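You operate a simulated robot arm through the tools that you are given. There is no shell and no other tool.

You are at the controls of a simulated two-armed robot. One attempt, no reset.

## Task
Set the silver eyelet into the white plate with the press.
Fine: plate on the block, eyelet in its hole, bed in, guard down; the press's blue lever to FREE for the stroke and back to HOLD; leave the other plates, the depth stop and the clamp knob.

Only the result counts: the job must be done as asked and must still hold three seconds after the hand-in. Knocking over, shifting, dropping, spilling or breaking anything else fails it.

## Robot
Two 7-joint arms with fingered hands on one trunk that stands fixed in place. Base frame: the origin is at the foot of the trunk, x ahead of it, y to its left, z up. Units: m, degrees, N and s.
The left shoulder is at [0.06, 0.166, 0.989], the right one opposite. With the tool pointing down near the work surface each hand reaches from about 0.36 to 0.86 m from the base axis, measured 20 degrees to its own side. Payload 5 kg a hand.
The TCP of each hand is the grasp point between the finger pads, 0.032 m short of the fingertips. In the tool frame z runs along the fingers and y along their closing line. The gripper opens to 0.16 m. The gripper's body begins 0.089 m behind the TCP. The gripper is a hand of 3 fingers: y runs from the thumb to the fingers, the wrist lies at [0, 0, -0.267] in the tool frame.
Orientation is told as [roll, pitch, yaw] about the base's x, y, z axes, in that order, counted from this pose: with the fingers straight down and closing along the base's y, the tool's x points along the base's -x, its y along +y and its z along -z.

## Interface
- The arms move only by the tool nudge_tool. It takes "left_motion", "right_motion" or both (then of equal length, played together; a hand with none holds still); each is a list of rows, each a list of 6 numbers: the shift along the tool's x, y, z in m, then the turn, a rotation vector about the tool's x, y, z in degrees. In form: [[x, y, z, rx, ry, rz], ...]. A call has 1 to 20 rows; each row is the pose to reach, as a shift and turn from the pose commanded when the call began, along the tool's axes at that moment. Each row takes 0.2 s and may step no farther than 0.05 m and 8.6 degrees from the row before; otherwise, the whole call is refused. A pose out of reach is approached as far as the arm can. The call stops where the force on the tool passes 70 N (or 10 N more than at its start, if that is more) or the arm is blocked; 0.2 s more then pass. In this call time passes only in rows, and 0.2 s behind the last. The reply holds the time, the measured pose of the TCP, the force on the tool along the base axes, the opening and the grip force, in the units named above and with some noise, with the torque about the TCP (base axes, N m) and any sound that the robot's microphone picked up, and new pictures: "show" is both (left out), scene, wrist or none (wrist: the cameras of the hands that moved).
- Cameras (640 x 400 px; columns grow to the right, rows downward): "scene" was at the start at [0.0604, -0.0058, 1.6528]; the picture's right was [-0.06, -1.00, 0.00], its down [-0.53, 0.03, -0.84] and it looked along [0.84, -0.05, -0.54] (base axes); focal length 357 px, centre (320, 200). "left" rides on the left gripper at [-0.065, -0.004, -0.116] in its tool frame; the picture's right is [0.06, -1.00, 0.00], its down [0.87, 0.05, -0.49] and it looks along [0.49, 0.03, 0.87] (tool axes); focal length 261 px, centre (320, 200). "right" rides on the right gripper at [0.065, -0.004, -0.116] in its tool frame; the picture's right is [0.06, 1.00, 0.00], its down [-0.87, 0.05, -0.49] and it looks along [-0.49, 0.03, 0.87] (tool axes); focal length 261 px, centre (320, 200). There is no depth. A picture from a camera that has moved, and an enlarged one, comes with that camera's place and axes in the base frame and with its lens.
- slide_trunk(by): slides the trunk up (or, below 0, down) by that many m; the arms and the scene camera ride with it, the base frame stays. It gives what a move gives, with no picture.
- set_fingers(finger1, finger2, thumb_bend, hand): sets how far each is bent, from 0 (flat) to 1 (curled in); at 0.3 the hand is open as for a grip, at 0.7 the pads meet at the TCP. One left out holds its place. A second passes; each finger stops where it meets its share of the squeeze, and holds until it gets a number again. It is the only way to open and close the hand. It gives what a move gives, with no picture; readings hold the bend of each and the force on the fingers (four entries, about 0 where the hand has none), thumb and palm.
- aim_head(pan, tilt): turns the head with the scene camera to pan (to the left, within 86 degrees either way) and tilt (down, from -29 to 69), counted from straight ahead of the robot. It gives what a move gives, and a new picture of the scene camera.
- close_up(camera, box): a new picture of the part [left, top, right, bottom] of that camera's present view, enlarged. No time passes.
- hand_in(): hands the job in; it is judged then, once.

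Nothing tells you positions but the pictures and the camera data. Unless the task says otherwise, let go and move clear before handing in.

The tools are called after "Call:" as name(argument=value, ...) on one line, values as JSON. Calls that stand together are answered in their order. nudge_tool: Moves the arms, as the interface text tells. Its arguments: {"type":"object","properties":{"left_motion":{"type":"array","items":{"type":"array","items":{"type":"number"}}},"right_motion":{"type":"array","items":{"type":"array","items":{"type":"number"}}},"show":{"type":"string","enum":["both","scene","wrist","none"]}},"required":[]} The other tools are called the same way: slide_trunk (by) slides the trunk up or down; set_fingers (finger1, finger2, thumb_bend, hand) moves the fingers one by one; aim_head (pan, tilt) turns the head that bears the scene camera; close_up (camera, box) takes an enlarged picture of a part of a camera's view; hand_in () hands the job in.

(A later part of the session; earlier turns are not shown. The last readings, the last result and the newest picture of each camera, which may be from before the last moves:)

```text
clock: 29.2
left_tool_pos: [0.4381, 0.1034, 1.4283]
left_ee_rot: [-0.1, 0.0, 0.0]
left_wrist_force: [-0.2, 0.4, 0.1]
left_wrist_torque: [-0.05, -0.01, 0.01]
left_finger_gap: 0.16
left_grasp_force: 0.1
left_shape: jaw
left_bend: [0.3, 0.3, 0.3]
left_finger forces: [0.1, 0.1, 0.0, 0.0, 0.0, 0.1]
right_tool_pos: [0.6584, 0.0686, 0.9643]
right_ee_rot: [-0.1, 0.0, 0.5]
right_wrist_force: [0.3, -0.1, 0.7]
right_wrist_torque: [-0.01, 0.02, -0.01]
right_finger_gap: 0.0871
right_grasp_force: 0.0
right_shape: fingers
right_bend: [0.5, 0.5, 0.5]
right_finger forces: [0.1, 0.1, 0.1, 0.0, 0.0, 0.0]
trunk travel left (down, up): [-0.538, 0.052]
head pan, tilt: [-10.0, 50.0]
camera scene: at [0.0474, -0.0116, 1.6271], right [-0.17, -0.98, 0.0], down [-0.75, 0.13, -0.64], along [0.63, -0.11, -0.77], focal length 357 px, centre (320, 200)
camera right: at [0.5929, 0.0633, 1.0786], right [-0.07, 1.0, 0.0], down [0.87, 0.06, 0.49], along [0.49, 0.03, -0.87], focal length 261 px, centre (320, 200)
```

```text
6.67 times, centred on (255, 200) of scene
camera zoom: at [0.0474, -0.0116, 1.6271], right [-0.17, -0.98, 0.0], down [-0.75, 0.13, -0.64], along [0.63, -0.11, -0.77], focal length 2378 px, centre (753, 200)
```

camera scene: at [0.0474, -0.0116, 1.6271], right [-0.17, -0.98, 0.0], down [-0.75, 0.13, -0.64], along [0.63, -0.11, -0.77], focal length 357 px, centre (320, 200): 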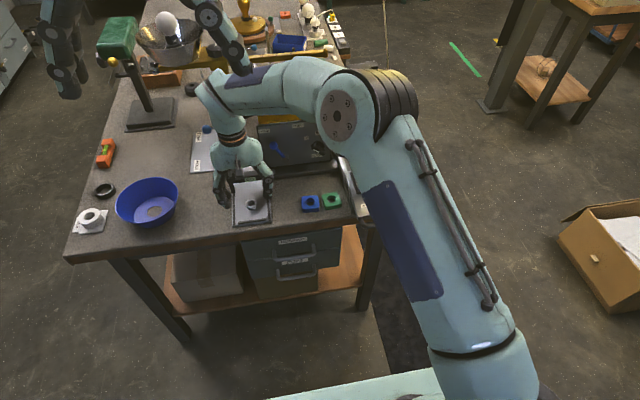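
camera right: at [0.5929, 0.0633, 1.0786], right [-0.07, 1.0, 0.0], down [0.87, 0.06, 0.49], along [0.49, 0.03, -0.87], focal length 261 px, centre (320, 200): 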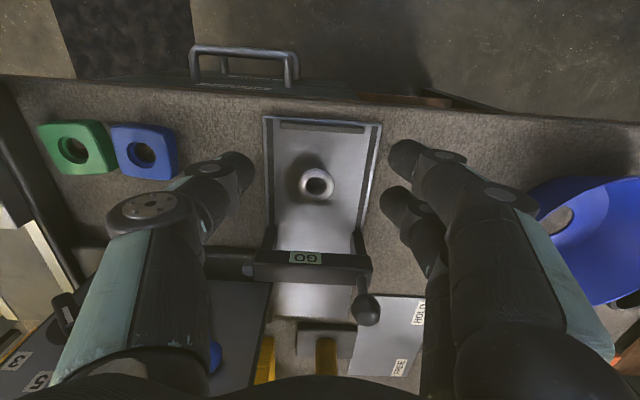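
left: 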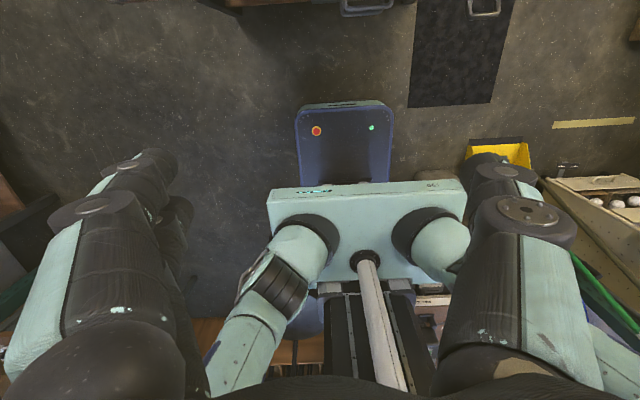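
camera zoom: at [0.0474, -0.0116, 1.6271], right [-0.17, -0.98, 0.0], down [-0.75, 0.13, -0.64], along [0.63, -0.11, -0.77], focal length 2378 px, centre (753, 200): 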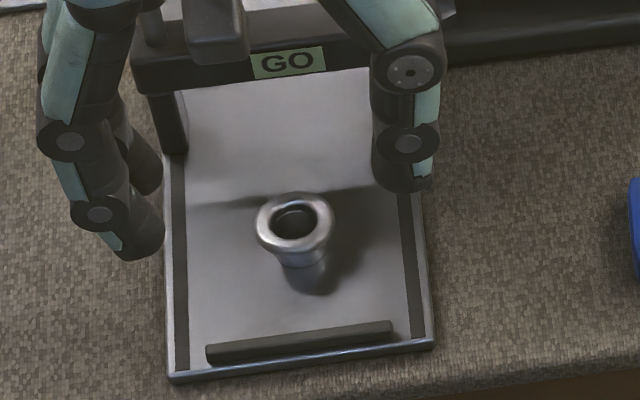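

The eyelet stands upright at about (0.703, 0.066), flange on top (about 33 mm across, 16 mm tall). I'll narrow the fingers and come down over it, keeping clear of the GO bridge.

Call:
set_fingers(hand="right", finger1=0.56, finger2=0.56, thumb_bend=0.56)

Call:
nudge_tool(right_motion=[[-0.02, -0.0005, 0.01, 0, 0, 0.3], [-0.0455, -0.001, 0.025, 0, 0, 0.3], [-0.0455, -0.001, 0.045, 0, 0, 0.3], [-0.0455, -0.001, 0.062, 0, 0, 0.3]], show="wrist")

Call:
close_up(camera="right", box=[240, 100, 400, 220])

Call:
close_up(camera="scene", box=[215, 150, 285, 220])

```text
clock: 30.2
left_tool_pos: [0.4377, 0.1015, 1.428]
left_ee_rot: [0.0, 0.0, 0.0]
left_wrist_force: [0.7, -1.0, 0.2]
left_wrist_torque: [0.0, -0.02, 0.03]
left_finger_gap: 0.1599
left_grasp_force: 0.0
left_shape: jaw
left_bend: [0.3, 0.3, 0.3]
left_finger forces: [0.0, 0.0, 0.0, 0.1, 0.0, 0.1]
right_tool_pos: [0.6564, 0.0659, 0.9632]
right_ee_rot: [-0.1, 0.0, 0.5]
right_wrist_force: [-0.2, -0.2, -0.2]
right_wrist_torque: [0.03, 0.02, -0.02]
right_finger_gap: 0.0638
right_grasp_force: 0.0
right_shape: fingers
right_bend: [0.56, 0.56, 0.56]
right_finger forces: [0.1, 0.1, 0.1, 0.0, 0.0, 0.0]
trunk travel left (down, up): [-0.538, 0.052]
head pan, tilt: [-10.0, 50.0]
```

```text
clock: 31.2
left_tool_pos: [0.4388, 0.1021, 1.4284]
left_ee_rot: [0.1, -0.1, 0.1]
left_wrist_force: [-0.4, 0.3, -0.5]
left_wrist_torque: [0.01, -0.02, -0.01]
left_finger_gap: 0.1598
left_grasp_force: 0.0
left_shape: jaw
left_bend: [0.3, 0.3, 0.3]
left_finger forces: [0.0, 0.0, 0.0, 0.1, 0.1, 0.0]
right_tool_pos: [0.706, 0.064, 0.9016]
right_ee_rot: [0.0, 0.0, 0.2]
right_wrist_force: [0.1, -1.1, -0.3]
right_wrist_torque: [0.02, 0.02, -0.02]
right_finger_gap: 0.064
right_grasp_force: 0.0
right_shape: fingers
right_bend: [0.56, 0.56, 0.56]
right_finger forces: [0.0, 0.1, 0.1, 0.0, 0.1, 0.0]
trunk travel left (down, up): [-0.538, 0.052]
head pan, tilt: [-10.0, 50.0]
camera right: at [0.6416, 0.059, 1.0174], right [-0.07, 1.0, 0.0], down [0.87, 0.06, 0.49], along [0.49, 0.03, -0.87], focal length 261 px, centre (320, 200)
```

right: 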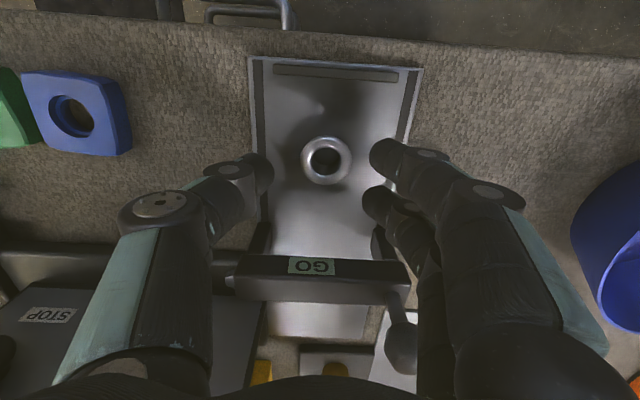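

```text
3.33 times, centred on (320, 160) of right
camera zoom: at [0.6416, 0.059, 1.0174], right [-0.07, 1.0, 0.0], down [0.87, 0.06, 0.49], along [0.49, 0.03, -0.87], focal length 869 px, centre (320, 333)
```

zoom: 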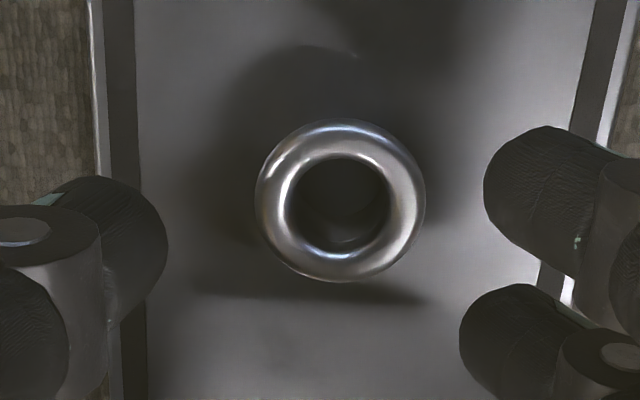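

```text
5.71 times, centred on (250, 185) of scene
camera zoom: at [0.0474, -0.0133, 1.6271], right [-0.17, -0.98, 0.0], down [-0.75, 0.13, -0.64], along [0.63, -0.11, -0.77], focal length 2038 px, centre (720, 286)
```

zoom: 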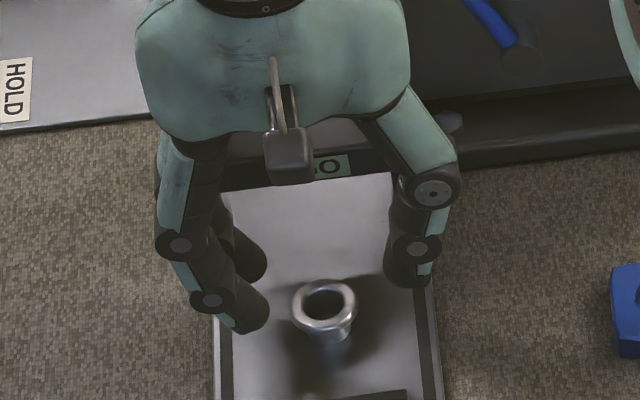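

The eyelet centre is about 3.5 mm to +y and 3 mm back from the grasp point. I'll correct that and lower to flange level.

Call:
nudge_tool(right_motion=[[0.0028, 0.0035, 0.008, 0, 0, 0.2], [0.0028, 0.0035, 0.016, 0, 0, 0.2], [0.0028, 0.0035, 0.022, 0, 0, 0.2]], show="none")

Call:
close_up(camera="right", box=[240, 100, 400, 220])

Call:
close_up(camera="scene", box=[225, 170, 285, 220])

```text
clock: 32.0
left_tool_pos: [0.4381, 0.1012, 1.4292]
left_ee_rot: [0.0, 0.0, 0.1]
left_wrist_force: [0.4, 1.2, 0.3]
left_wrist_torque: [0.0, -0.01, 0.01]
left_finger_gap: 0.1598
left_grasp_force: 0.0
left_shape: jaw
left_bend: [0.3, 0.3, 0.3]
left_finger forces: [0.0, 0.0, 0.0, 0.0, 0.0, 0.1]
right_tool_pos: [0.7023, 0.0709, 0.8807]
right_ee_rot: [0.0, 0.0, 0.1]
right_wrist_force: [0.0, -0.1, 0.4]
right_wrist_torque: [-0.02, -0.01, -0.01]
right_finger_gap: 0.0638
right_grasp_force: 0.1
right_shape: fingers
right_bend: [0.56, 0.56, 0.56]
right_finger forces: [0.1, 0.0, 0.0, 0.0, 0.0, 0.0]
trunk travel left (down, up): [-0.538, 0.052]
head pan, tilt: [-10.0, 50.0]
```

```text
3.33 times, centred on (320, 160) of right
camera zoom: at [0.6376, 0.0654, 0.9956], right [-0.06, 1.0, 0.0], down [0.87, 0.05, 0.49], along [0.49, 0.03, -0.87], focal length 869 px, centre (320, 333)
```

zoom: 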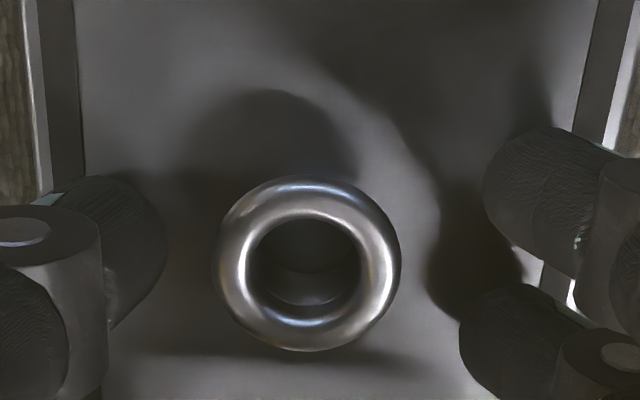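

```text
8.00 times, centred on (255, 195) of scene
camera zoom: at [0.0472, -0.0133, 1.6271], right [-0.17, -0.98, 0.0], down [-0.75, 0.13, -0.64], along [0.63, -0.11, -0.77], focal length 2853 px, centre (840, 240)
```

zoom: 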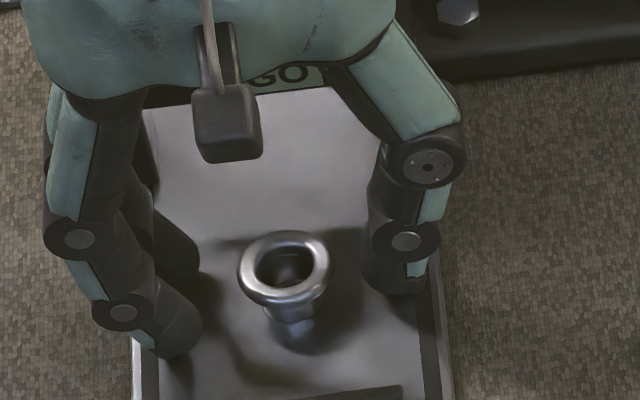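

Slight over-shift; I'll move 2 mm back in y, then close gently on the flange.

Call:
nudge_tool(right_motion=[[0, -0.002, 0.001, 0, 0, 0]], show="none")

Call:
set_fingers(hand="right", finger1=0.61, finger2=0.61, thumb_bend=0.61)

Call:
close_up(camera="right", box=[240, 100, 400, 220])

Call:
close_up(camera="scene", box=[225, 170, 285, 220])

```text
clock: 32.4
left_tool_pos: [0.4387, 0.1011, 1.4277]
left_ee_rot: [0.1, 0.0, 0.1]
left_wrist_force: [0.0, 0.0, -0.4]
left_wrist_torque: [-0.01, 0.01, -0.04]
left_finger_gap: 0.16
left_grasp_force: 0.0
left_shape: jaw
left_bend: [0.3, 0.3, 0.3]
left_finger forces: [0.0, 0.0, 0.0, 0.0, 0.0, 0.0]
right_tool_pos: [0.7018, 0.0671, 0.8794]
right_ee_rot: [0.0, 0.0, 0.0]
right_wrist_force: [0.3, -0.3, 0.1]
right_wrist_torque: [-0.02, -0.01, -0.01]
right_finger_gap: 0.064
right_grasp_force: 0.1
right_shape: fingers
right_bend: [0.56, 0.56, 0.56]
right_finger forces: [0.0, 0.0, 0.0, 0.0, 0.1, 0.0]
trunk travel left (down, up): [-0.538, 0.052]
head pan, tilt: [-10.0, 50.0]
```

```text
clock: 33.4
left_tool_pos: [0.439, 0.101, 1.429]
left_ee_rot: [0.0, 0.0, 0.2]
left_wrist_force: [0.6, -0.2, 0.5]
left_wrist_torque: [-0.01, -0.02, 0.02]
left_finger_gap: 0.16
left_grasp_force: 0.0
left_shape: jaw
left_bend: [0.3, 0.3, 0.3]
left_finger forces: [0.1, 0.0, 0.1, 0.0, 0.0, 0.0]
right_tool_pos: [0.7018, 0.0674, 0.8784]
right_ee_rot: [0.0, 0.0, 0.0]
right_wrist_force: [-0.1, 0.9, -0.2]
right_wrist_torque: [0.02, -0.01, 0.01]
right_finger_gap: 0.044
right_grasp_force: 0.0
right_shape: fingers
right_bend: [0.61, 0.61, 0.61]
right_finger forces: [0.0, 0.0, 0.0, 0.1, 0.0, 0.0]
trunk travel left (down, up): [-0.538, 0.052]
head pan, tilt: [-10.0, 50.0]
```

```text
3.33 times, centred on (320, 160) of right
camera zoom: at [0.6374, 0.0634, 0.9952], right [-0.06, 1.0, 0.0], down [0.87, 0.05, 0.49], along [0.49, 0.03, -0.87], focal length 869 px, centre (320, 333)
```

zoom: 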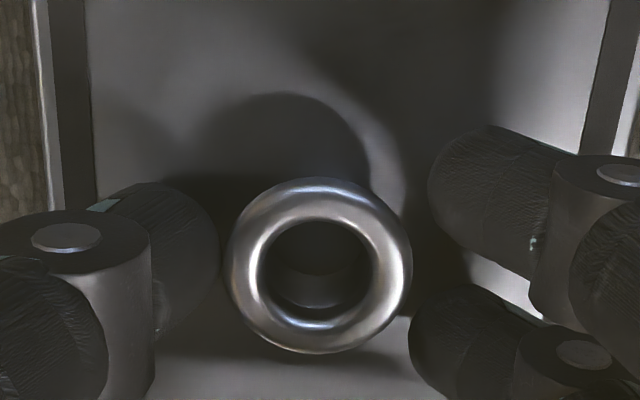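

```text
8.00 times, centred on (255, 195) of scene
camera zoom: at [0.0471, -0.0134, 1.6271], right [-0.17, -0.98, 0.0], down [-0.75, 0.13, -0.64], along [0.63, -0.11, -0.77], focal length 2853 px, centre (840, 240)
```

zoom: 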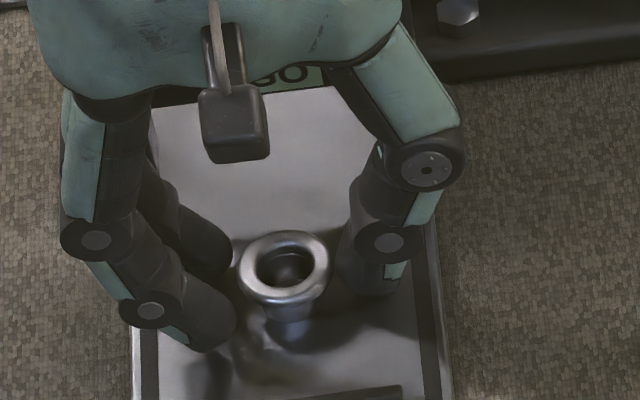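

Everything lines up. Closing onto the eyelet.

Call:
set_fingers(hand="right", finger1=0.68, finger2=0.68, thumb_bend=0.68)

Call:
close_up(camera="right", box=[240, 100, 400, 220])

Call:
close_up(camera="scene", box=[225, 170, 285, 220])

```text
clock: 34.4
left_tool_pos: [0.4382, 0.1009, 1.4291]
left_ee_rot: [0.1, 0.2, 0.1]
left_wrist_force: [-0.7, 1.0, -0.6]
left_wrist_torque: [0.01, -0.02, 0.02]
left_finger_gap: 0.16
left_grasp_force: 0.0
left_shape: jaw
left_bend: [0.3, 0.3, 0.3]
left_finger forces: [0.1, 0.1, 0.1, 0.1, 0.0, 0.0]
right_tool_pos: [0.7013, 0.0686, 0.8796]
right_ee_rot: [0.0, 0.1, 0.0]
right_wrist_force: [0.4, -0.2, 0.5]
right_wrist_torque: [-0.02, 0.01, -0.03]
right_finger_gap: 0.0336
right_grasp_force: 8.3
right_shape: fingers
right_bend: [0.64, 0.64, 0.65]
right_finger forces: [3.9, 4.3, 0.1, 0.1, 8.3, 0.0]
trunk travel left (down, up): [-0.538, 0.052]
head pan, tilt: [-10.0, 50.0]
```

```text
3.33 times, centred on (320, 160) of right
camera zoom: at [0.6374, 0.0634, 0.9952], right [-0.06, 1.0, 0.0], down [0.87, 0.05, 0.49], along [0.49, 0.03, -0.87], focal length 869 px, centre (320, 333)
```

zoom: 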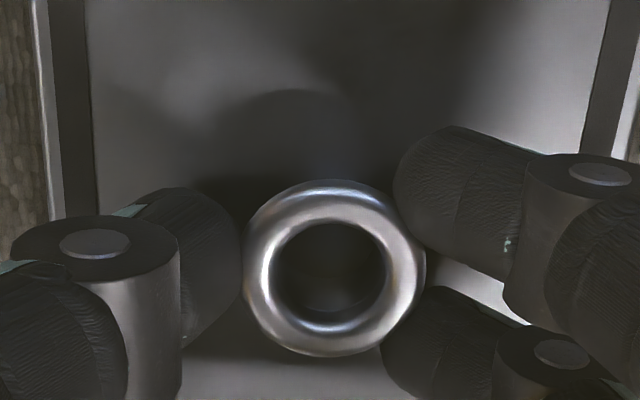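

```text
8.00 times, centred on (255, 195) of scene
camera zoom: at [0.0471, -0.0134, 1.6271], right [-0.17, -0.98, 0.0], down [-0.75, 0.13, -0.64], along [0.63, -0.11, -0.77], focal length 2853 px, centre (840, 240)
```

zoom: 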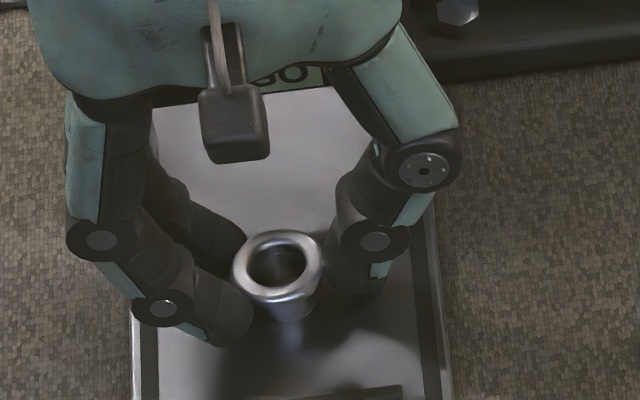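

The flange is held. I'll firm the grip slightly and lift.

Call:
set_fingers(hand="right", finger1=0.71, finger2=0.71, thumb_bend=0.71)

Call:
nudge_tool(right_motion=[[0, 0, -0.005, 0, 0, 0], [0, 0, -0.02, 0, 0, 0], [0, 0, -0.04, 0, 0, 0], [0.01, 0, -0.07, 0, 0, 0], [0.03, 0, -0.1, 0, 0, 0], [0.05, 0, -0.13, 0, 0, 0]], show="both")

Call:
close_up(camera="right", box=[240, 100, 400, 220])

Call:
close_up(camera="scene", box=[225, 150, 285, 200])

```text
clock: 35.4
left_tool_pos: [0.4395, 0.101, 1.4293]
left_ee_rot: [-0.1, 0.1, 0.1]
left_wrist_force: [0.2, 0.3, 0.7]
left_wrist_torque: [0.05, -0.03, 0.0]
left_finger_gap: 0.16
left_grasp_force: 0.1
left_shape: jaw
left_bend: [0.3, 0.3, 0.3]
left_finger forces: [0.0, 0.0, 0.0, 0.0, 0.1, 0.0]
right_tool_pos: [0.7027, 0.0682, 0.8789]
right_ee_rot: [-0.1, 0.1, 0.1]
right_wrist_force: [0.2, 0.1, 0.0]
right_wrist_torque: [0.0, -0.01, 0.0]
right_finger_gap: 0.0329
right_grasp_force: 14.7
right_shape: fingers
right_bend: [0.66, 0.66, 0.66]
right_finger forces: [7.3, 8.1, 0.1, 0.0, 14.7, 0.1]
trunk travel left (down, up): [-0.538, 0.052]
head pan, tilt: [-10.0, 50.0]
```

```text
clock: 36.8
left_tool_pos: [0.4365, 0.1, 1.4288]
left_ee_rot: [0.1, 0.1, 0.0]
left_wrist_force: [-2.3, 0.2, 0.0]
left_wrist_torque: [-0.02, -0.04, 0.02]
left_finger_gap: 0.1601
left_grasp_force: 0.0
left_shape: jaw
left_bend: [0.3, 0.3, 0.3]
left_finger forces: [0.1, 0.0, 0.1, 0.1, 0.0, 0.0]
right_tool_pos: [0.6523, 0.0651, 1.011]
right_ee_rot: [0.0, -0.1, 0.1]
right_wrist_force: [0.6, 0.4, -0.4]
right_wrist_torque: [0.0, -0.04, -0.02]
right_finger_gap: 0.0328
right_grasp_force: 15.5
right_shape: fingers
right_bend: [0.66, 0.66, 0.66]
right_finger forces: [7.4, 8.3, 0.0, 0.0, 14.6, 0.1]
trunk travel left (down, up): [-0.538, 0.052]
head pan, tilt: [-10.0, 50.0]
camera scene: at [0.0461, -0.0136, 1.627], right [-0.17, -0.98, 0.0], down [-0.75, 0.13, -0.64], along [0.63, -0.11, -0.77], focal length 357 px, centre (320, 200)
camera right: at [0.5875, 0.0603, 1.1271], right [-0.06, 1.0, 0.0], down [0.87, 0.05, 0.49], along [0.49, 0.03, -0.87], focal length 261 px, centre (320, 200)
```

scene: 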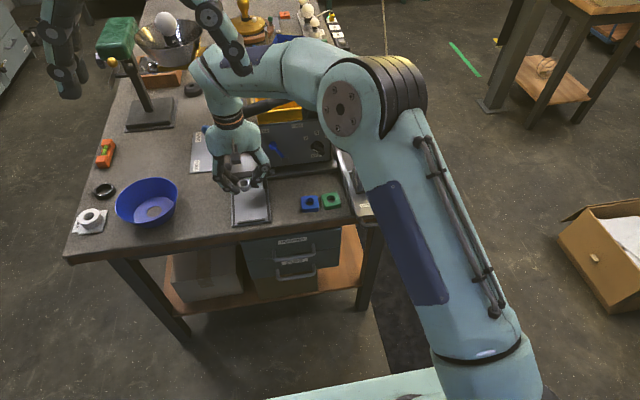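
right: 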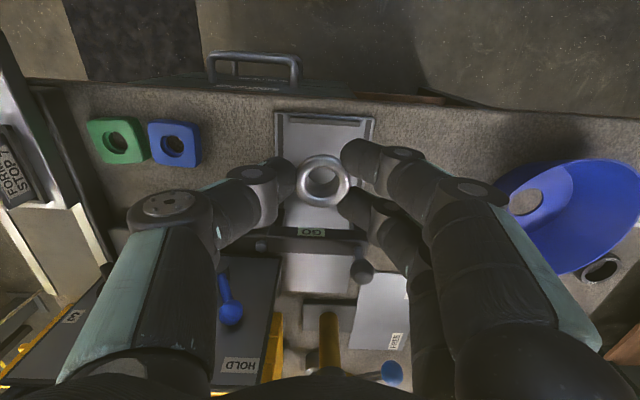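

```text
3.33 times, centred on (320, 160) of right
camera zoom: at [0.5875, 0.0603, 1.1271], right [-0.06, 1.0, 0.0], down [0.87, 0.05, 0.49], along [0.49, 0.03, -0.87], focal length 869 px, centre (320, 333)
```

zoom: 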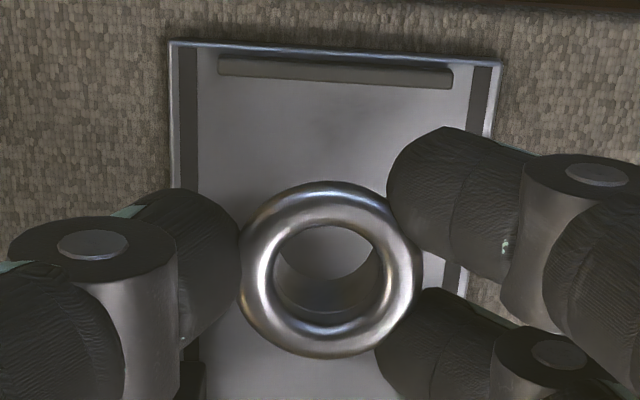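

```text
8.00 times, centred on (255, 175) of scene
camera zoom: at [0.0461, -0.0136, 1.627], right [-0.17, -0.98, 0.0], down [-0.75, 0.13, -0.64], along [0.63, -0.11, -0.77], focal length 2853 px, centre (840, 400)
```

zoom: 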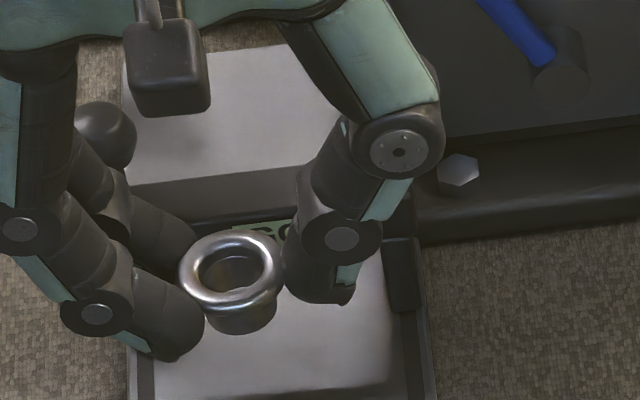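

The eyelet is held upright by its flange, centred within ~2 mm of the grasp point. I'll carry it toward the plate and stop just short for a view of the hole.

Call:
nudge_tool(right_motion=[[0, -0.045, -0.01, 0, 0, 0], [0, -0.09, -0.02, 0, 0, 0], [0, -0.135, -0.03, 0, 0, 0], [0, -0.18, -0.03, 0, 0, 0], [0, -0.225, -0.03, 0, 0, 0], [0, -0.27, -0.03, 0, 0, 0], [-0.005, -0.31, -0.03, 0, 0, 0], [-0.015, -0.332, -0.03, 0, 0, 0]], show="both")

Call:
close_up(camera="scene", box=[340, 145, 400, 205])

Call:
close_up(camera="right", box=[220, 100, 420, 250])

```text
clock: 38.6
left_tool_pos: [0.4392, 0.1004, 1.4271]
left_ee_rot: [0.0, 0.0, 0.1]
left_wrist_force: [0.0, 0.2, -1.1]
left_wrist_torque: [-0.02, 0.04, -0.03]
left_finger_gap: 0.16
left_grasp_force: 0.0
left_shape: jaw
left_bend: [0.3, 0.3, 0.3]
left_finger forces: [0.0, 0.0, 0.1, 0.0, 0.0, 0.0]
right_tool_pos: [0.6672, -0.2662, 1.0392]
right_ee_rot: [0.0, 0.0, 0.1]
right_wrist_force: [-0.6, 0.7, 0.0]
right_wrist_torque: [-0.01, 0.0, -0.02]
right_finger_gap: 0.0327
right_grasp_force: 14.9
right_shape: fingers
right_bend: [0.67, 0.66, 0.66]
right_finger forces: [7.4, 8.4, 0.1, 0.0, 14.6, 0.1]
trunk travel left (down, up): [-0.538, 0.052]
head pan, tilt: [-10.0, 50.0]
camera scene: at [0.0476, -0.0139, 1.627], right [-0.17, -0.98, 0.0], down [-0.75, 0.13, -0.64], along [0.63, -0.11, -0.77], focal length 357 px, centre (320, 200)
camera right: at [0.6019, -0.2702, 1.1548], right [-0.06, 1.0, 0.0], down [0.87, 0.06, 0.49], along [0.49, 0.03, -0.87], focal length 261 px, centre (320, 200)
```

scene: 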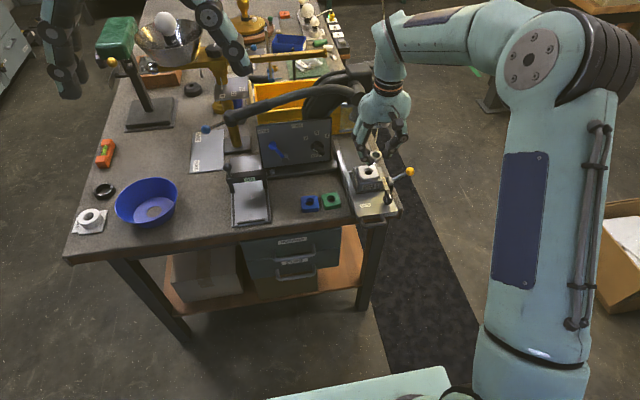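
right: 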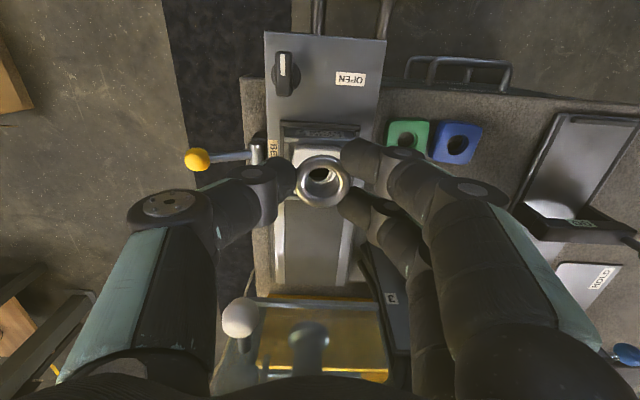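

```text
6.67 times, centred on (370, 175) of scene
camera zoom: at [0.0476, -0.0139, 1.627], right [-0.17, -0.98, 0.0], down [-0.75, 0.13, -0.64], along [0.63, -0.11, -0.77], focal length 2378 px, centre (-13, 367)
```

zoom: 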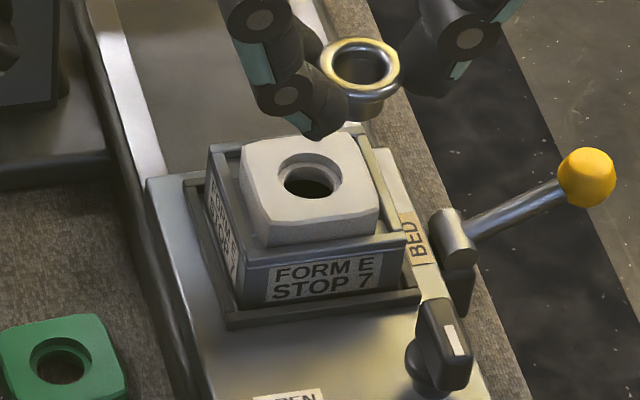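

```text
2.67 times, centred on (320, 175) of right
camera zoom: at [0.6019, -0.2702, 1.1548], right [-0.06, 1.0, 0.0], down [0.87, 0.06, 0.49], along [0.49, 0.03, -0.87], focal length 695 px, centre (320, 267)
```

zoom: 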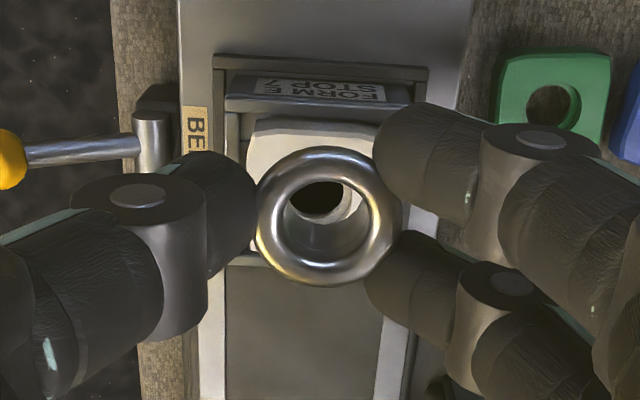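

The hole and eyelet are both in view. I'll move over the hole and hover a few millimetres above the plate for final alignment.

Call:
nudge_tool(right_motion=[[-0.018, -0.001, 0.005, 0, 0, 0], [-0.036, -0.0016, 0.02, 0, 0, 0], [-0.036, -0.0016, 0.045, 0, 0, 0], [-0.036, -0.0016, 0.06, 0, 0, 0]], show="wrist")

Call:
close_up(camera="scene", box=[350, 150, 395, 195])

Call:
close_up(camera="right", box=[240, 100, 400, 220])

```text
clock: 39.6
left_tool_pos: [0.4379, 0.1014, 1.4288]
left_ee_rot: [0.0, 0.1, 0.1]
left_wrist_force: [-0.1, 0.3, 1.2]
left_wrist_torque: [-0.02, 0.0, 0.01]
left_finger_gap: 0.1599
left_grasp_force: 0.0
left_shape: jaw
left_bend: [0.3, 0.3, 0.3]
left_finger forces: [0.1, 0.0, 0.1, 0.1, 0.2, 0.0]
right_tool_pos: [0.7036, -0.2662, 0.9801]
right_ee_rot: [0.0, 0.0, -0.1]
right_wrist_force: [-0.4, -0.4, -0.1]
right_wrist_torque: [-0.03, -0.01, 0.0]
right_finger_gap: 0.0328
right_grasp_force: 15.1
right_shape: fingers
right_bend: [0.67, 0.66, 0.66]
right_finger forces: [7.3, 8.6, 0.0, 0.0, 14.5, 0.0]
trunk travel left (down, up): [-0.538, 0.052]
head pan, tilt: [-10.0, 50.0]
camera right: at [0.6382, -0.2716, 1.0961], right [-0.06, 1.0, 0.0], down [0.87, 0.05, 0.49], along [0.49, 0.03, -0.87], focal length 261 px, centre (320, 200)
```

right: 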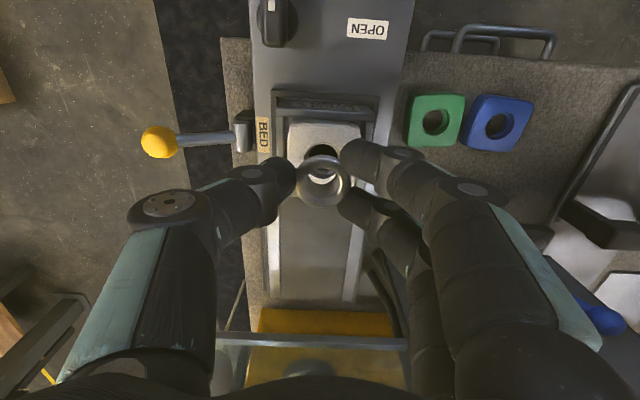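

```text
8.89 times, centred on (372, 172) of scene
camera zoom: at [0.0473, -0.0136, 1.6271], right [-0.17, -0.98, 0.0], down [-0.75, 0.13, -0.64], along [0.63, -0.11, -0.77], focal length 3170 px, centre (-147, 444)
```

zoom: 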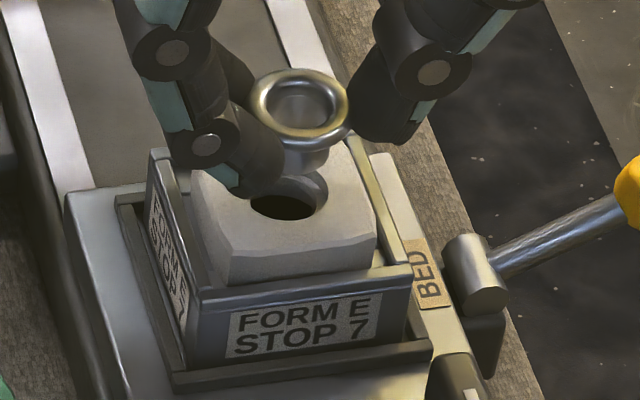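

```text
3.33 times, centred on (320, 160) of right
camera zoom: at [0.6382, -0.2716, 1.0961], right [-0.06, 1.0, 0.0], down [0.87, 0.05, 0.49], along [0.49, 0.03, -0.87], focal length 869 px, centre (320, 333)
```

zoom: 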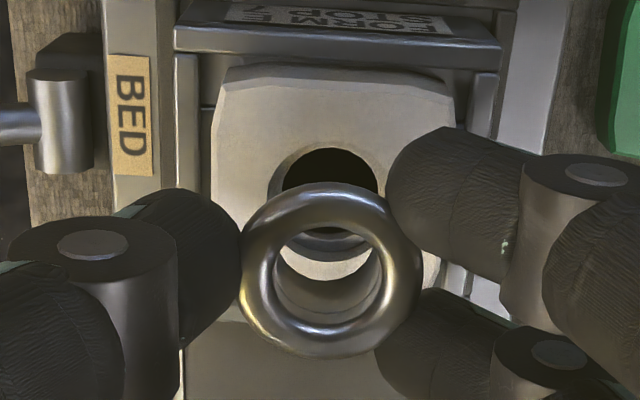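

The barrel looks within about 2 mm of the hole in both views, and the hole has a chamfered lead-in. I'll lower another centimetre and compare again.

Call:
nudge_tool(right_motion=[[0, 0, 0.005, 0, 0, 0], [0, 0, 0.01, 0, 0, 0]], show="none")

Call:
close_up(camera="scene", box=[355, 155, 390, 190])

Call:
close_up(camera="right", box=[260, 120, 380, 210])

```text
clock: 40.2
left_tool_pos: [0.4389, 0.1014, 1.4288]
left_ee_rot: [-0.1, 0.0, 0.0]
left_wrist_force: [-0.1, 0.2, 1.0]
left_wrist_torque: [-0.02, 0.0, 0.01]
left_finger_gap: 0.16
left_grasp_force: 0.0
left_shape: jaw
left_bend: [0.3, 0.3, 0.3]
left_finger forces: [0.0, 0.1, 0.0, 0.0, 0.0, 0.0]
right_tool_pos: [0.7022, -0.264, 0.9709]
right_ee_rot: [0.0, 0.0, 0.0]
right_wrist_force: [0.6, 0.0, -0.2]
right_wrist_torque: [0.01, 0.0, -0.01]
right_finger_gap: 0.0326
right_grasp_force: 15.5
right_shape: fingers
right_bend: [0.67, 0.66, 0.66]
right_finger forces: [7.4, 8.5, 0.0, 0.0, 14.6, 0.0]
trunk travel left (down, up): [-0.538, 0.052]
head pan, tilt: [-10.0, 50.0]
```

```text
11.43 times, centred on (372, 172) of scene
camera zoom: at [0.0471, -0.0136, 1.6271], right [-0.17, -0.98, 0.0], down [-0.75, 0.13, -0.64], along [0.63, -0.11, -0.77], focal length 4076 px, centre (-280, 514)
```

zoom: 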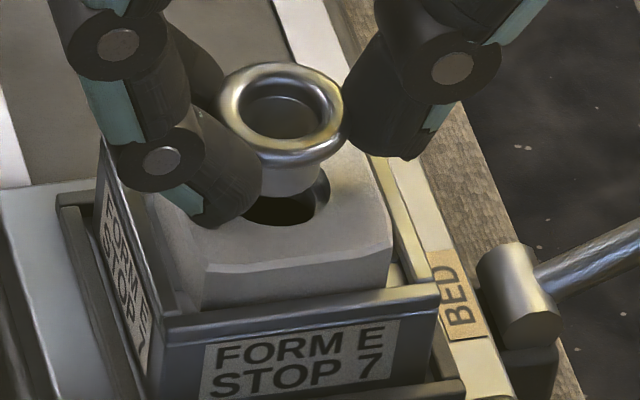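

```text
4.44 times, centred on (320, 165) of right
camera zoom: at [0.6385, -0.2698, 1.086], right [-0.06, 1.0, 0.0], down [0.87, 0.05, 0.49], along [0.49, 0.03, -0.87], focal length 1158 px, centre (320, 356)
```

zoom: 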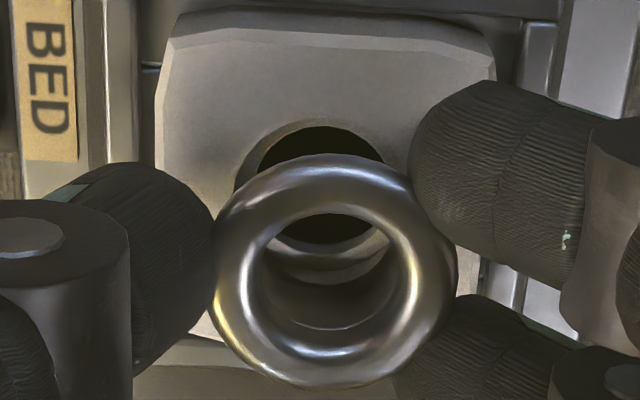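

The eyelet is about 1 mm toward +y of the hole, and well placed in x. I'll correct that and lower in small steps, watching the force.

Call:
nudge_tool(right_motion=[[0, -0.001, 0.002, 0, 0, 0], [0, -0.001, 0.004, 0, 0, 0], [0, -0.001, 0.006, 0, 0, 0], [0, -0.001, 0.006, 0, 0, 0]], show="none")

Call:
close_up(camera="scene", box=[355, 155, 390, 190])

Call:
close_up(camera="right", box=[260, 120, 380, 210])

```text
clock: 41.2
left_tool_pos: [0.4387, 0.101, 1.4286]
left_ee_rot: [0.1, 0.0, 0.2]
left_wrist_force: [0.7, -0.4, -0.7]
left_wrist_torque: [-0.02, 0.01, 0.0]
left_finger_gap: 0.16
left_grasp_force: 0.1
left_shape: jaw
left_bend: [0.3, 0.3, 0.3]
left_finger forces: [0.0, 0.1, 0.0, 0.0, 0.0, 0.1]
right_tool_pos: [0.7028, -0.2661, 0.9657]
right_ee_rot: [0.0, -0.1, 0.0]
right_wrist_force: [0.4, -0.9, -1.1]
right_wrist_torque: [-0.03, 0.02, -0.02]
right_finger_gap: 0.0329
right_grasp_force: 15.1
right_shape: fingers
right_bend: [0.67, 0.66, 0.66]
right_finger forces: [7.5, 8.6, 0.0, 0.0, 14.5, 0.0]
trunk travel left (down, up): [-0.538, 0.052]
head pan, tilt: [-10.0, 50.0]
```

```text
11.43 times, centred on (372, 172) of scene
camera zoom: at [0.0471, -0.0136, 1.6271], right [-0.17, -0.98, 0.0], down [-0.75, 0.13, -0.64], along [0.63, -0.11, -0.77], focal length 4076 px, centre (-280, 514)
```

zoom: 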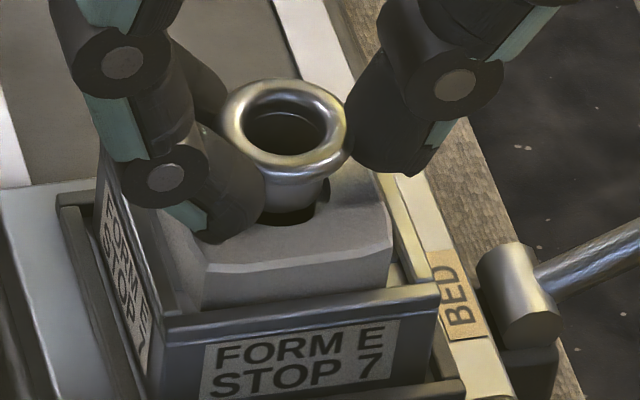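

```text
4.44 times, centred on (320, 165) of right
camera zoom: at [0.6384, -0.2711, 1.0804], right [-0.06, 1.0, 0.0], down [0.87, 0.05, 0.49], along [0.49, 0.03, -0.87], focal length 1158 px, centre (320, 356)
```

zoom: 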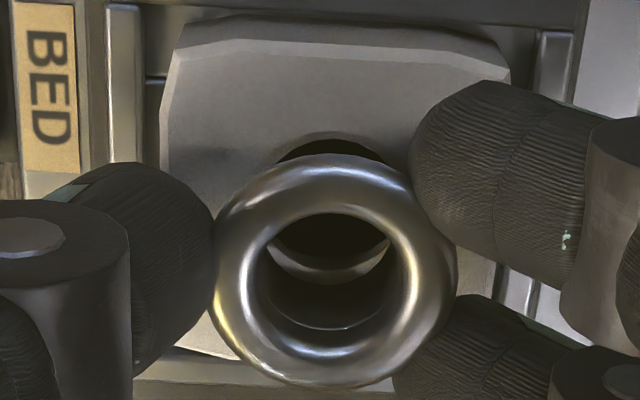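

Aligned in both views to within about half a millimetre. Continuing down.

Call:
nudge_tool(right_motion=[[0, 0, 0.002, 0, 0, 0], [0, 0, 0.004, 0, 0, 0], [0, 0, 0.006, 0, 0, 0]], show="none")

Call:
close_up(camera="scene", box=[355, 155, 390, 190])

Call:
close_up(camera="right", box=[260, 120, 380, 210])

```text
clock: 42.0
left_tool_pos: [0.4375, 0.1013, 1.4279]
left_ee_rot: [0.0, 0.1, 0.1]
left_wrist_force: [-0.2, -0.3, -0.1]
left_wrist_torque: [0.02, 0.0, 0.03]
left_finger_gap: 0.16
left_grasp_force: 0.1
left_shape: jaw
left_bend: [0.3, 0.3, 0.3]
left_finger forces: [0.0, 0.0, 0.0, 0.0, 0.0, 0.0]
right_tool_pos: [0.7038, -0.2661, 0.9603]
right_ee_rot: [0.2, -0.2, -0.1]
right_wrist_force: [-1.4, 1.3, 7.8]
right_wrist_torque: [0.21, 0.02, 0.06]
right_finger_gap: 0.0329
right_grasp_force: 20.7
right_shape: fingers
right_bend: [0.68, 0.67, 0.66]
right_finger forces: [10.4, 15.7, 0.0, 0.0, 15.5, 0.0]
trunk travel left (down, up): [-0.538, 0.052]
head pan, tilt: [-10.0, 50.0]
```

```text
11.43 times, centred on (372, 172) of scene
camera zoom: at [0.0463, -0.0132, 1.6273], right [-0.17, -0.98, 0.0], down [-0.75, 0.13, -0.64], along [0.63, -0.11, -0.77], focal length 4076 px, centre (-280, 514)
```

zoom: 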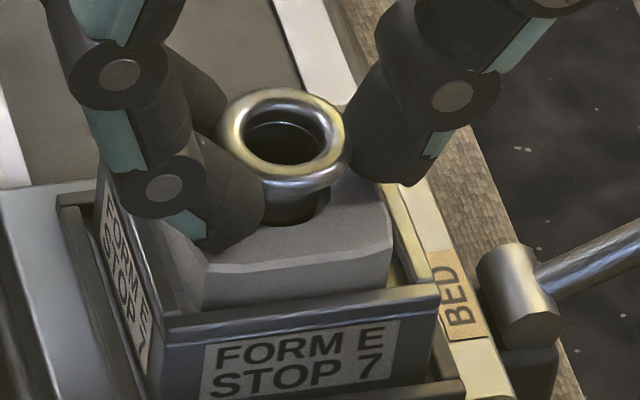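

```text
4.44 times, centred on (320, 165) of right
camera zoom: at [0.6392, -0.271, 1.0758], right [-0.06, 1.0, 0.0], down [0.87, 0.05, 0.49], along [0.49, 0.03, -0.87], focal length 1158 px, centre (320, 356)
```

zoom: 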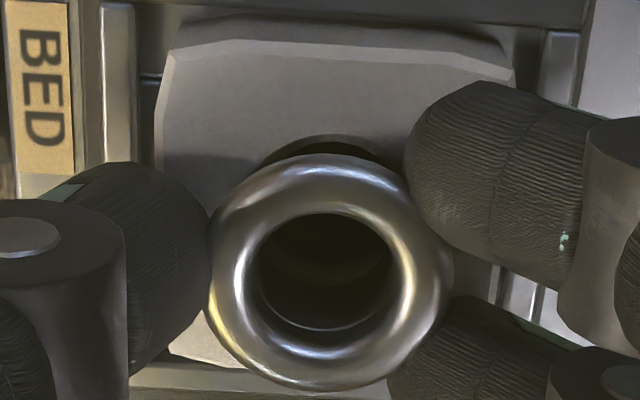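

The fingertips have reached the plate's face with the barrel at the mouth of the hole, aligned to about 0.5 mm. I'll rise 1 mm and loosen the fingers slightly so the eyelet drops in, guided by them.

Call:
nudge_tool(right_motion=[[0, 0, -0.002, 0, 0, 0], [0, 0, -0.002, 0, 0, 0]], show="none")

Call:
set_fingers(hand="right", finger1=0.63, finger2=0.63, thumb_bend=0.63)

Call:
close_up(camera="scene", box=[355, 155, 390, 190])

Call:
close_up(camera="right", box=[260, 120, 380, 210])

```text
clock: 42.6
left_tool_pos: [0.4381, 0.1016, 1.4287]
left_ee_rot: [0.0, 0.0, 0.1]
left_wrist_force: [0.4, -1.0, -0.3]
left_wrist_torque: [0.01, -0.02, -0.01]
left_finger_gap: 0.1599
left_grasp_force: 0.0
left_shape: jaw
left_bend: [0.3, 0.3, 0.3]
left_finger forces: [0.0, 0.1, 0.0, 0.0, 0.0, 0.0]
right_tool_pos: [0.7043, -0.2661, 0.9603]
right_ee_rot: [0.0, 0.0, 0.0]
right_wrist_force: [0.9, 2.2, 4.9]
right_wrist_torque: [0.09, -0.1, -0.01]
right_finger_gap: 0.0325
right_grasp_force: 18.6
right_shape: fingers
right_bend: [0.68, 0.67, 0.66]
right_finger forces: [8.2, 13.2, 0.1, 0.0, 15.2, 0.0]
trunk travel left (down, up): [-0.538, 0.052]
head pan, tilt: [-10.0, 50.0]
```

```text
clock: 43.6
left_tool_pos: [0.4375, 0.1007, 1.4294]
left_ee_rot: [0.0, 0.1, 0.0]
left_wrist_force: [0.6, 0.3, 0.6]
left_wrist_torque: [0.03, -0.02, -0.03]
left_finger_gap: 0.1602
left_grasp_force: 0.0
left_shape: jaw
left_bend: [0.3, 0.3, 0.3]
left_finger forces: [0.0, 0.0, 0.0, 0.0, 0.0, 0.0]
right_tool_pos: [0.703, -0.2666, 0.9615]
right_ee_rot: [0.0, 0.0, 0.0]
right_wrist_force: [0.4, -3.3, 11.8]
right_wrist_torque: [0.19, -0.05, -0.02]
right_finger_gap: 0.0355
right_grasp_force: 9.1
right_shape: fingers
right_bend: [0.65, 0.65, 0.62]
right_finger forces: [7.0, 8.7, 0.0, 0.1, 2.4, 0.0]
trunk travel left (down, up): [-0.538, 0.052]
head pan, tilt: [-10.0, 50.0]
```

```text
11.43 times, centred on (372, 172) of scene
camera zoom: at [0.0462, -0.0136, 1.6271], right [-0.17, -0.98, 0.0], down [-0.75, 0.13, -0.64], along [0.63, -0.11, -0.77], focal length 4076 px, centre (-280, 514)
```

zoom: 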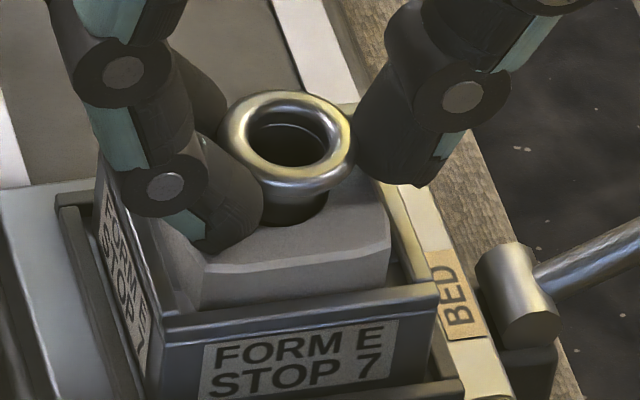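

```text
4.44 times, centred on (320, 165) of right
camera zoom: at [0.6389, -0.2715, 1.0767], right [-0.06, 1.0, 0.0], down [0.87, 0.05, 0.49], along [0.49, 0.03, -0.87], focal length 1158 px, centre (320, 356)
```

zoom: 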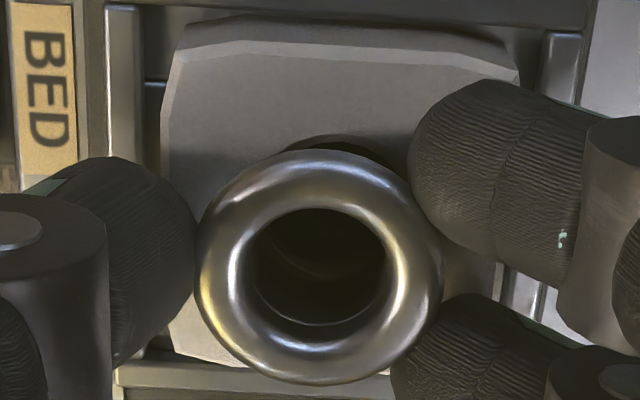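

The fingertips pressed down a bit while opening and the eyelet shifted slightly toward -y. I'll rise 2 mm to unload and look again.

Call:
nudge_tool(right_motion=[[0, 0.0005, -0.002, 0, 0, 0], [0, 0.0005, -0.002, 0, 0, 0]], show="none")

Call:
close_up(camera="scene", box=[355, 155, 390, 190])

Call:
close_up(camera="right", box=[260, 120, 380, 210])

```text
clock: 44.2
left_tool_pos: [0.4379, 0.1013, 1.4284]
left_ee_rot: [0.1, 0.1, 0.1]
left_wrist_force: [0.4, -0.3, 0.0]
left_wrist_torque: [0.04, -0.02, 0.01]
left_finger_gap: 0.1598
left_grasp_force: 0.1
left_shape: jaw
left_bend: [0.3, 0.3, 0.3]
left_finger forces: [0.0, 0.0, 0.0, 0.0, 0.0, 0.0]
right_tool_pos: [0.7042, -0.2663, 0.9615]
right_ee_rot: [0.0, 0.0, 0.0]
right_wrist_force: [0.0, -2.7, 8.5]
right_wrist_torque: [0.14, -0.07, -0.07]
right_finger_gap: 0.0357
right_grasp_force: 7.0
right_shape: fingers
right_bend: [0.65, 0.65, 0.62]
right_finger forces: [5.2, 7.2, 0.1, 0.0, 2.3, 0.0]
trunk travel left (down, up): [-0.538, 0.052]
head pan, tilt: [-10.0, 50.0]
```

```text
11.43 times, centred on (372, 172) of scene
camera zoom: at [0.0463, -0.0136, 1.6271], right [-0.17, -0.98, 0.0], down [-0.75, 0.13, -0.64], along [0.63, -0.11, -0.77], focal length 4076 px, centre (-280, 514)
```

zoom: 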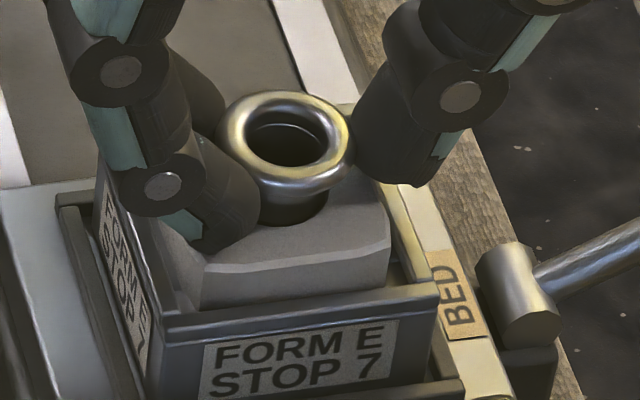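

```text
4.44 times, centred on (320, 165) of right
camera zoom: at [0.6392, -0.2709, 1.0769], right [-0.06, 1.0, 0.0], down [0.87, 0.05, 0.49], along [0.49, 0.03, -0.87], focal length 1158 px, centre (320, 356)
```

zoom: 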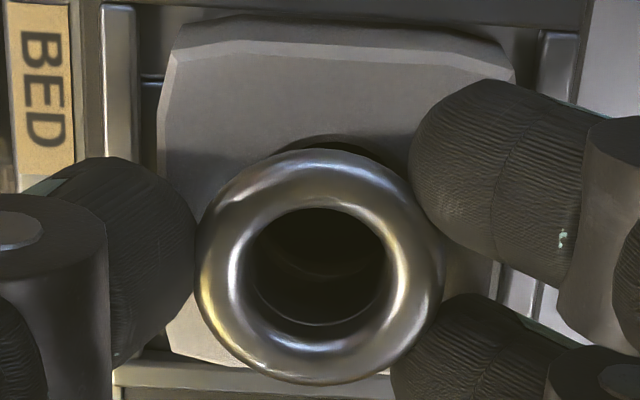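

The arm is slightly sprung against the plate. I'll raise the command further in small steps to unload fully.

Call:
nudge_tool(right_motion=[[0, 0, -0.002, 0, 0, 0], [0, 0, -0.004, 0, 0, 0], [0, 0, -0.004, 0, 0, 0]], show="none")

Call:
close_up(camera="scene", box=[355, 155, 390, 190])

Call:
close_up(camera="right", box=[260, 120, 380, 210])

```text
clock: 45.0
left_tool_pos: [0.4386, 0.1014, 1.429]
left_ee_rot: [-0.1, 0.1, 0.2]
left_wrist_force: [-0.4, 0.1, 0.9]
left_wrist_torque: [-0.02, 0.02, 0.02]
left_finger_gap: 0.16
left_grasp_force: 0.1
left_shape: jaw
left_bend: [0.3, 0.3, 0.3]
left_finger forces: [0.0, 0.0, 0.0, 0.0, 0.0, 0.0]
right_tool_pos: [0.7036, -0.2655, 0.9645]
right_ee_rot: [0.0, 0.1, 0.0]
right_wrist_force: [-0.2, 0.4, 0.0]
right_wrist_torque: [-0.01, -0.01, 0.01]
right_finger_gap: 0.0374
right_grasp_force: 0.8
right_shape: fingers
right_bend: [0.63, 0.63, 0.63]
right_finger forces: [0.5, 0.6, 0.0, 0.0, 0.6, 0.1]
trunk travel left (down, up): [-0.538, 0.052]
head pan, tilt: [-10.0, 50.0]
```

```text
11.43 times, centred on (372, 172) of scene
camera zoom: at [0.0472, -0.0137, 1.627], right [-0.17, -0.98, 0.0], down [-0.75, 0.13, -0.64], along [0.63, -0.11, -0.77], focal length 4076 px, centre (-280, 514)
```

zoom: 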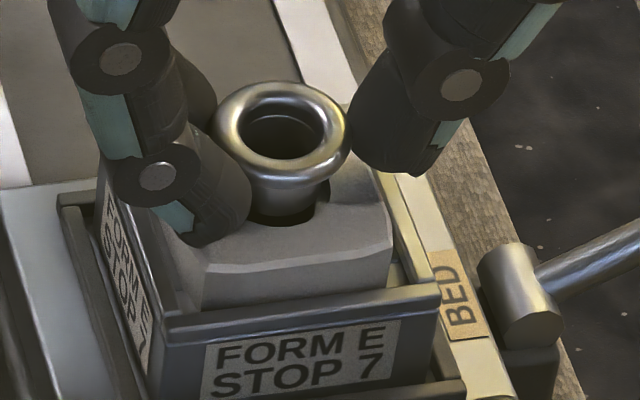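

```text
4.44 times, centred on (320, 165) of right
camera zoom: at [0.6392, -0.2709, 1.0809], right [-0.06, 1.0, 0.0], down [0.87, 0.05, 0.49], along [0.49, 0.03, -0.87], focal length 1158 px, centre (320, 356)
```

zoom: 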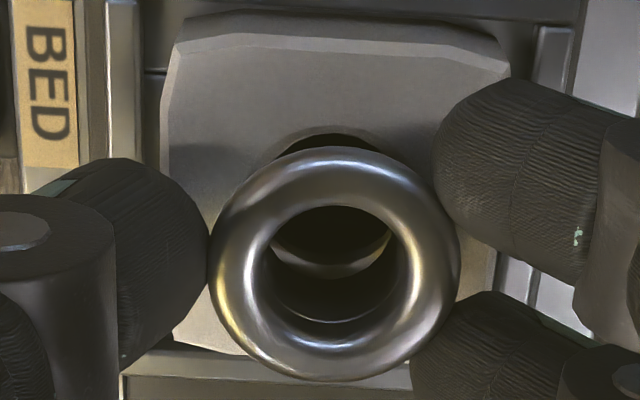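

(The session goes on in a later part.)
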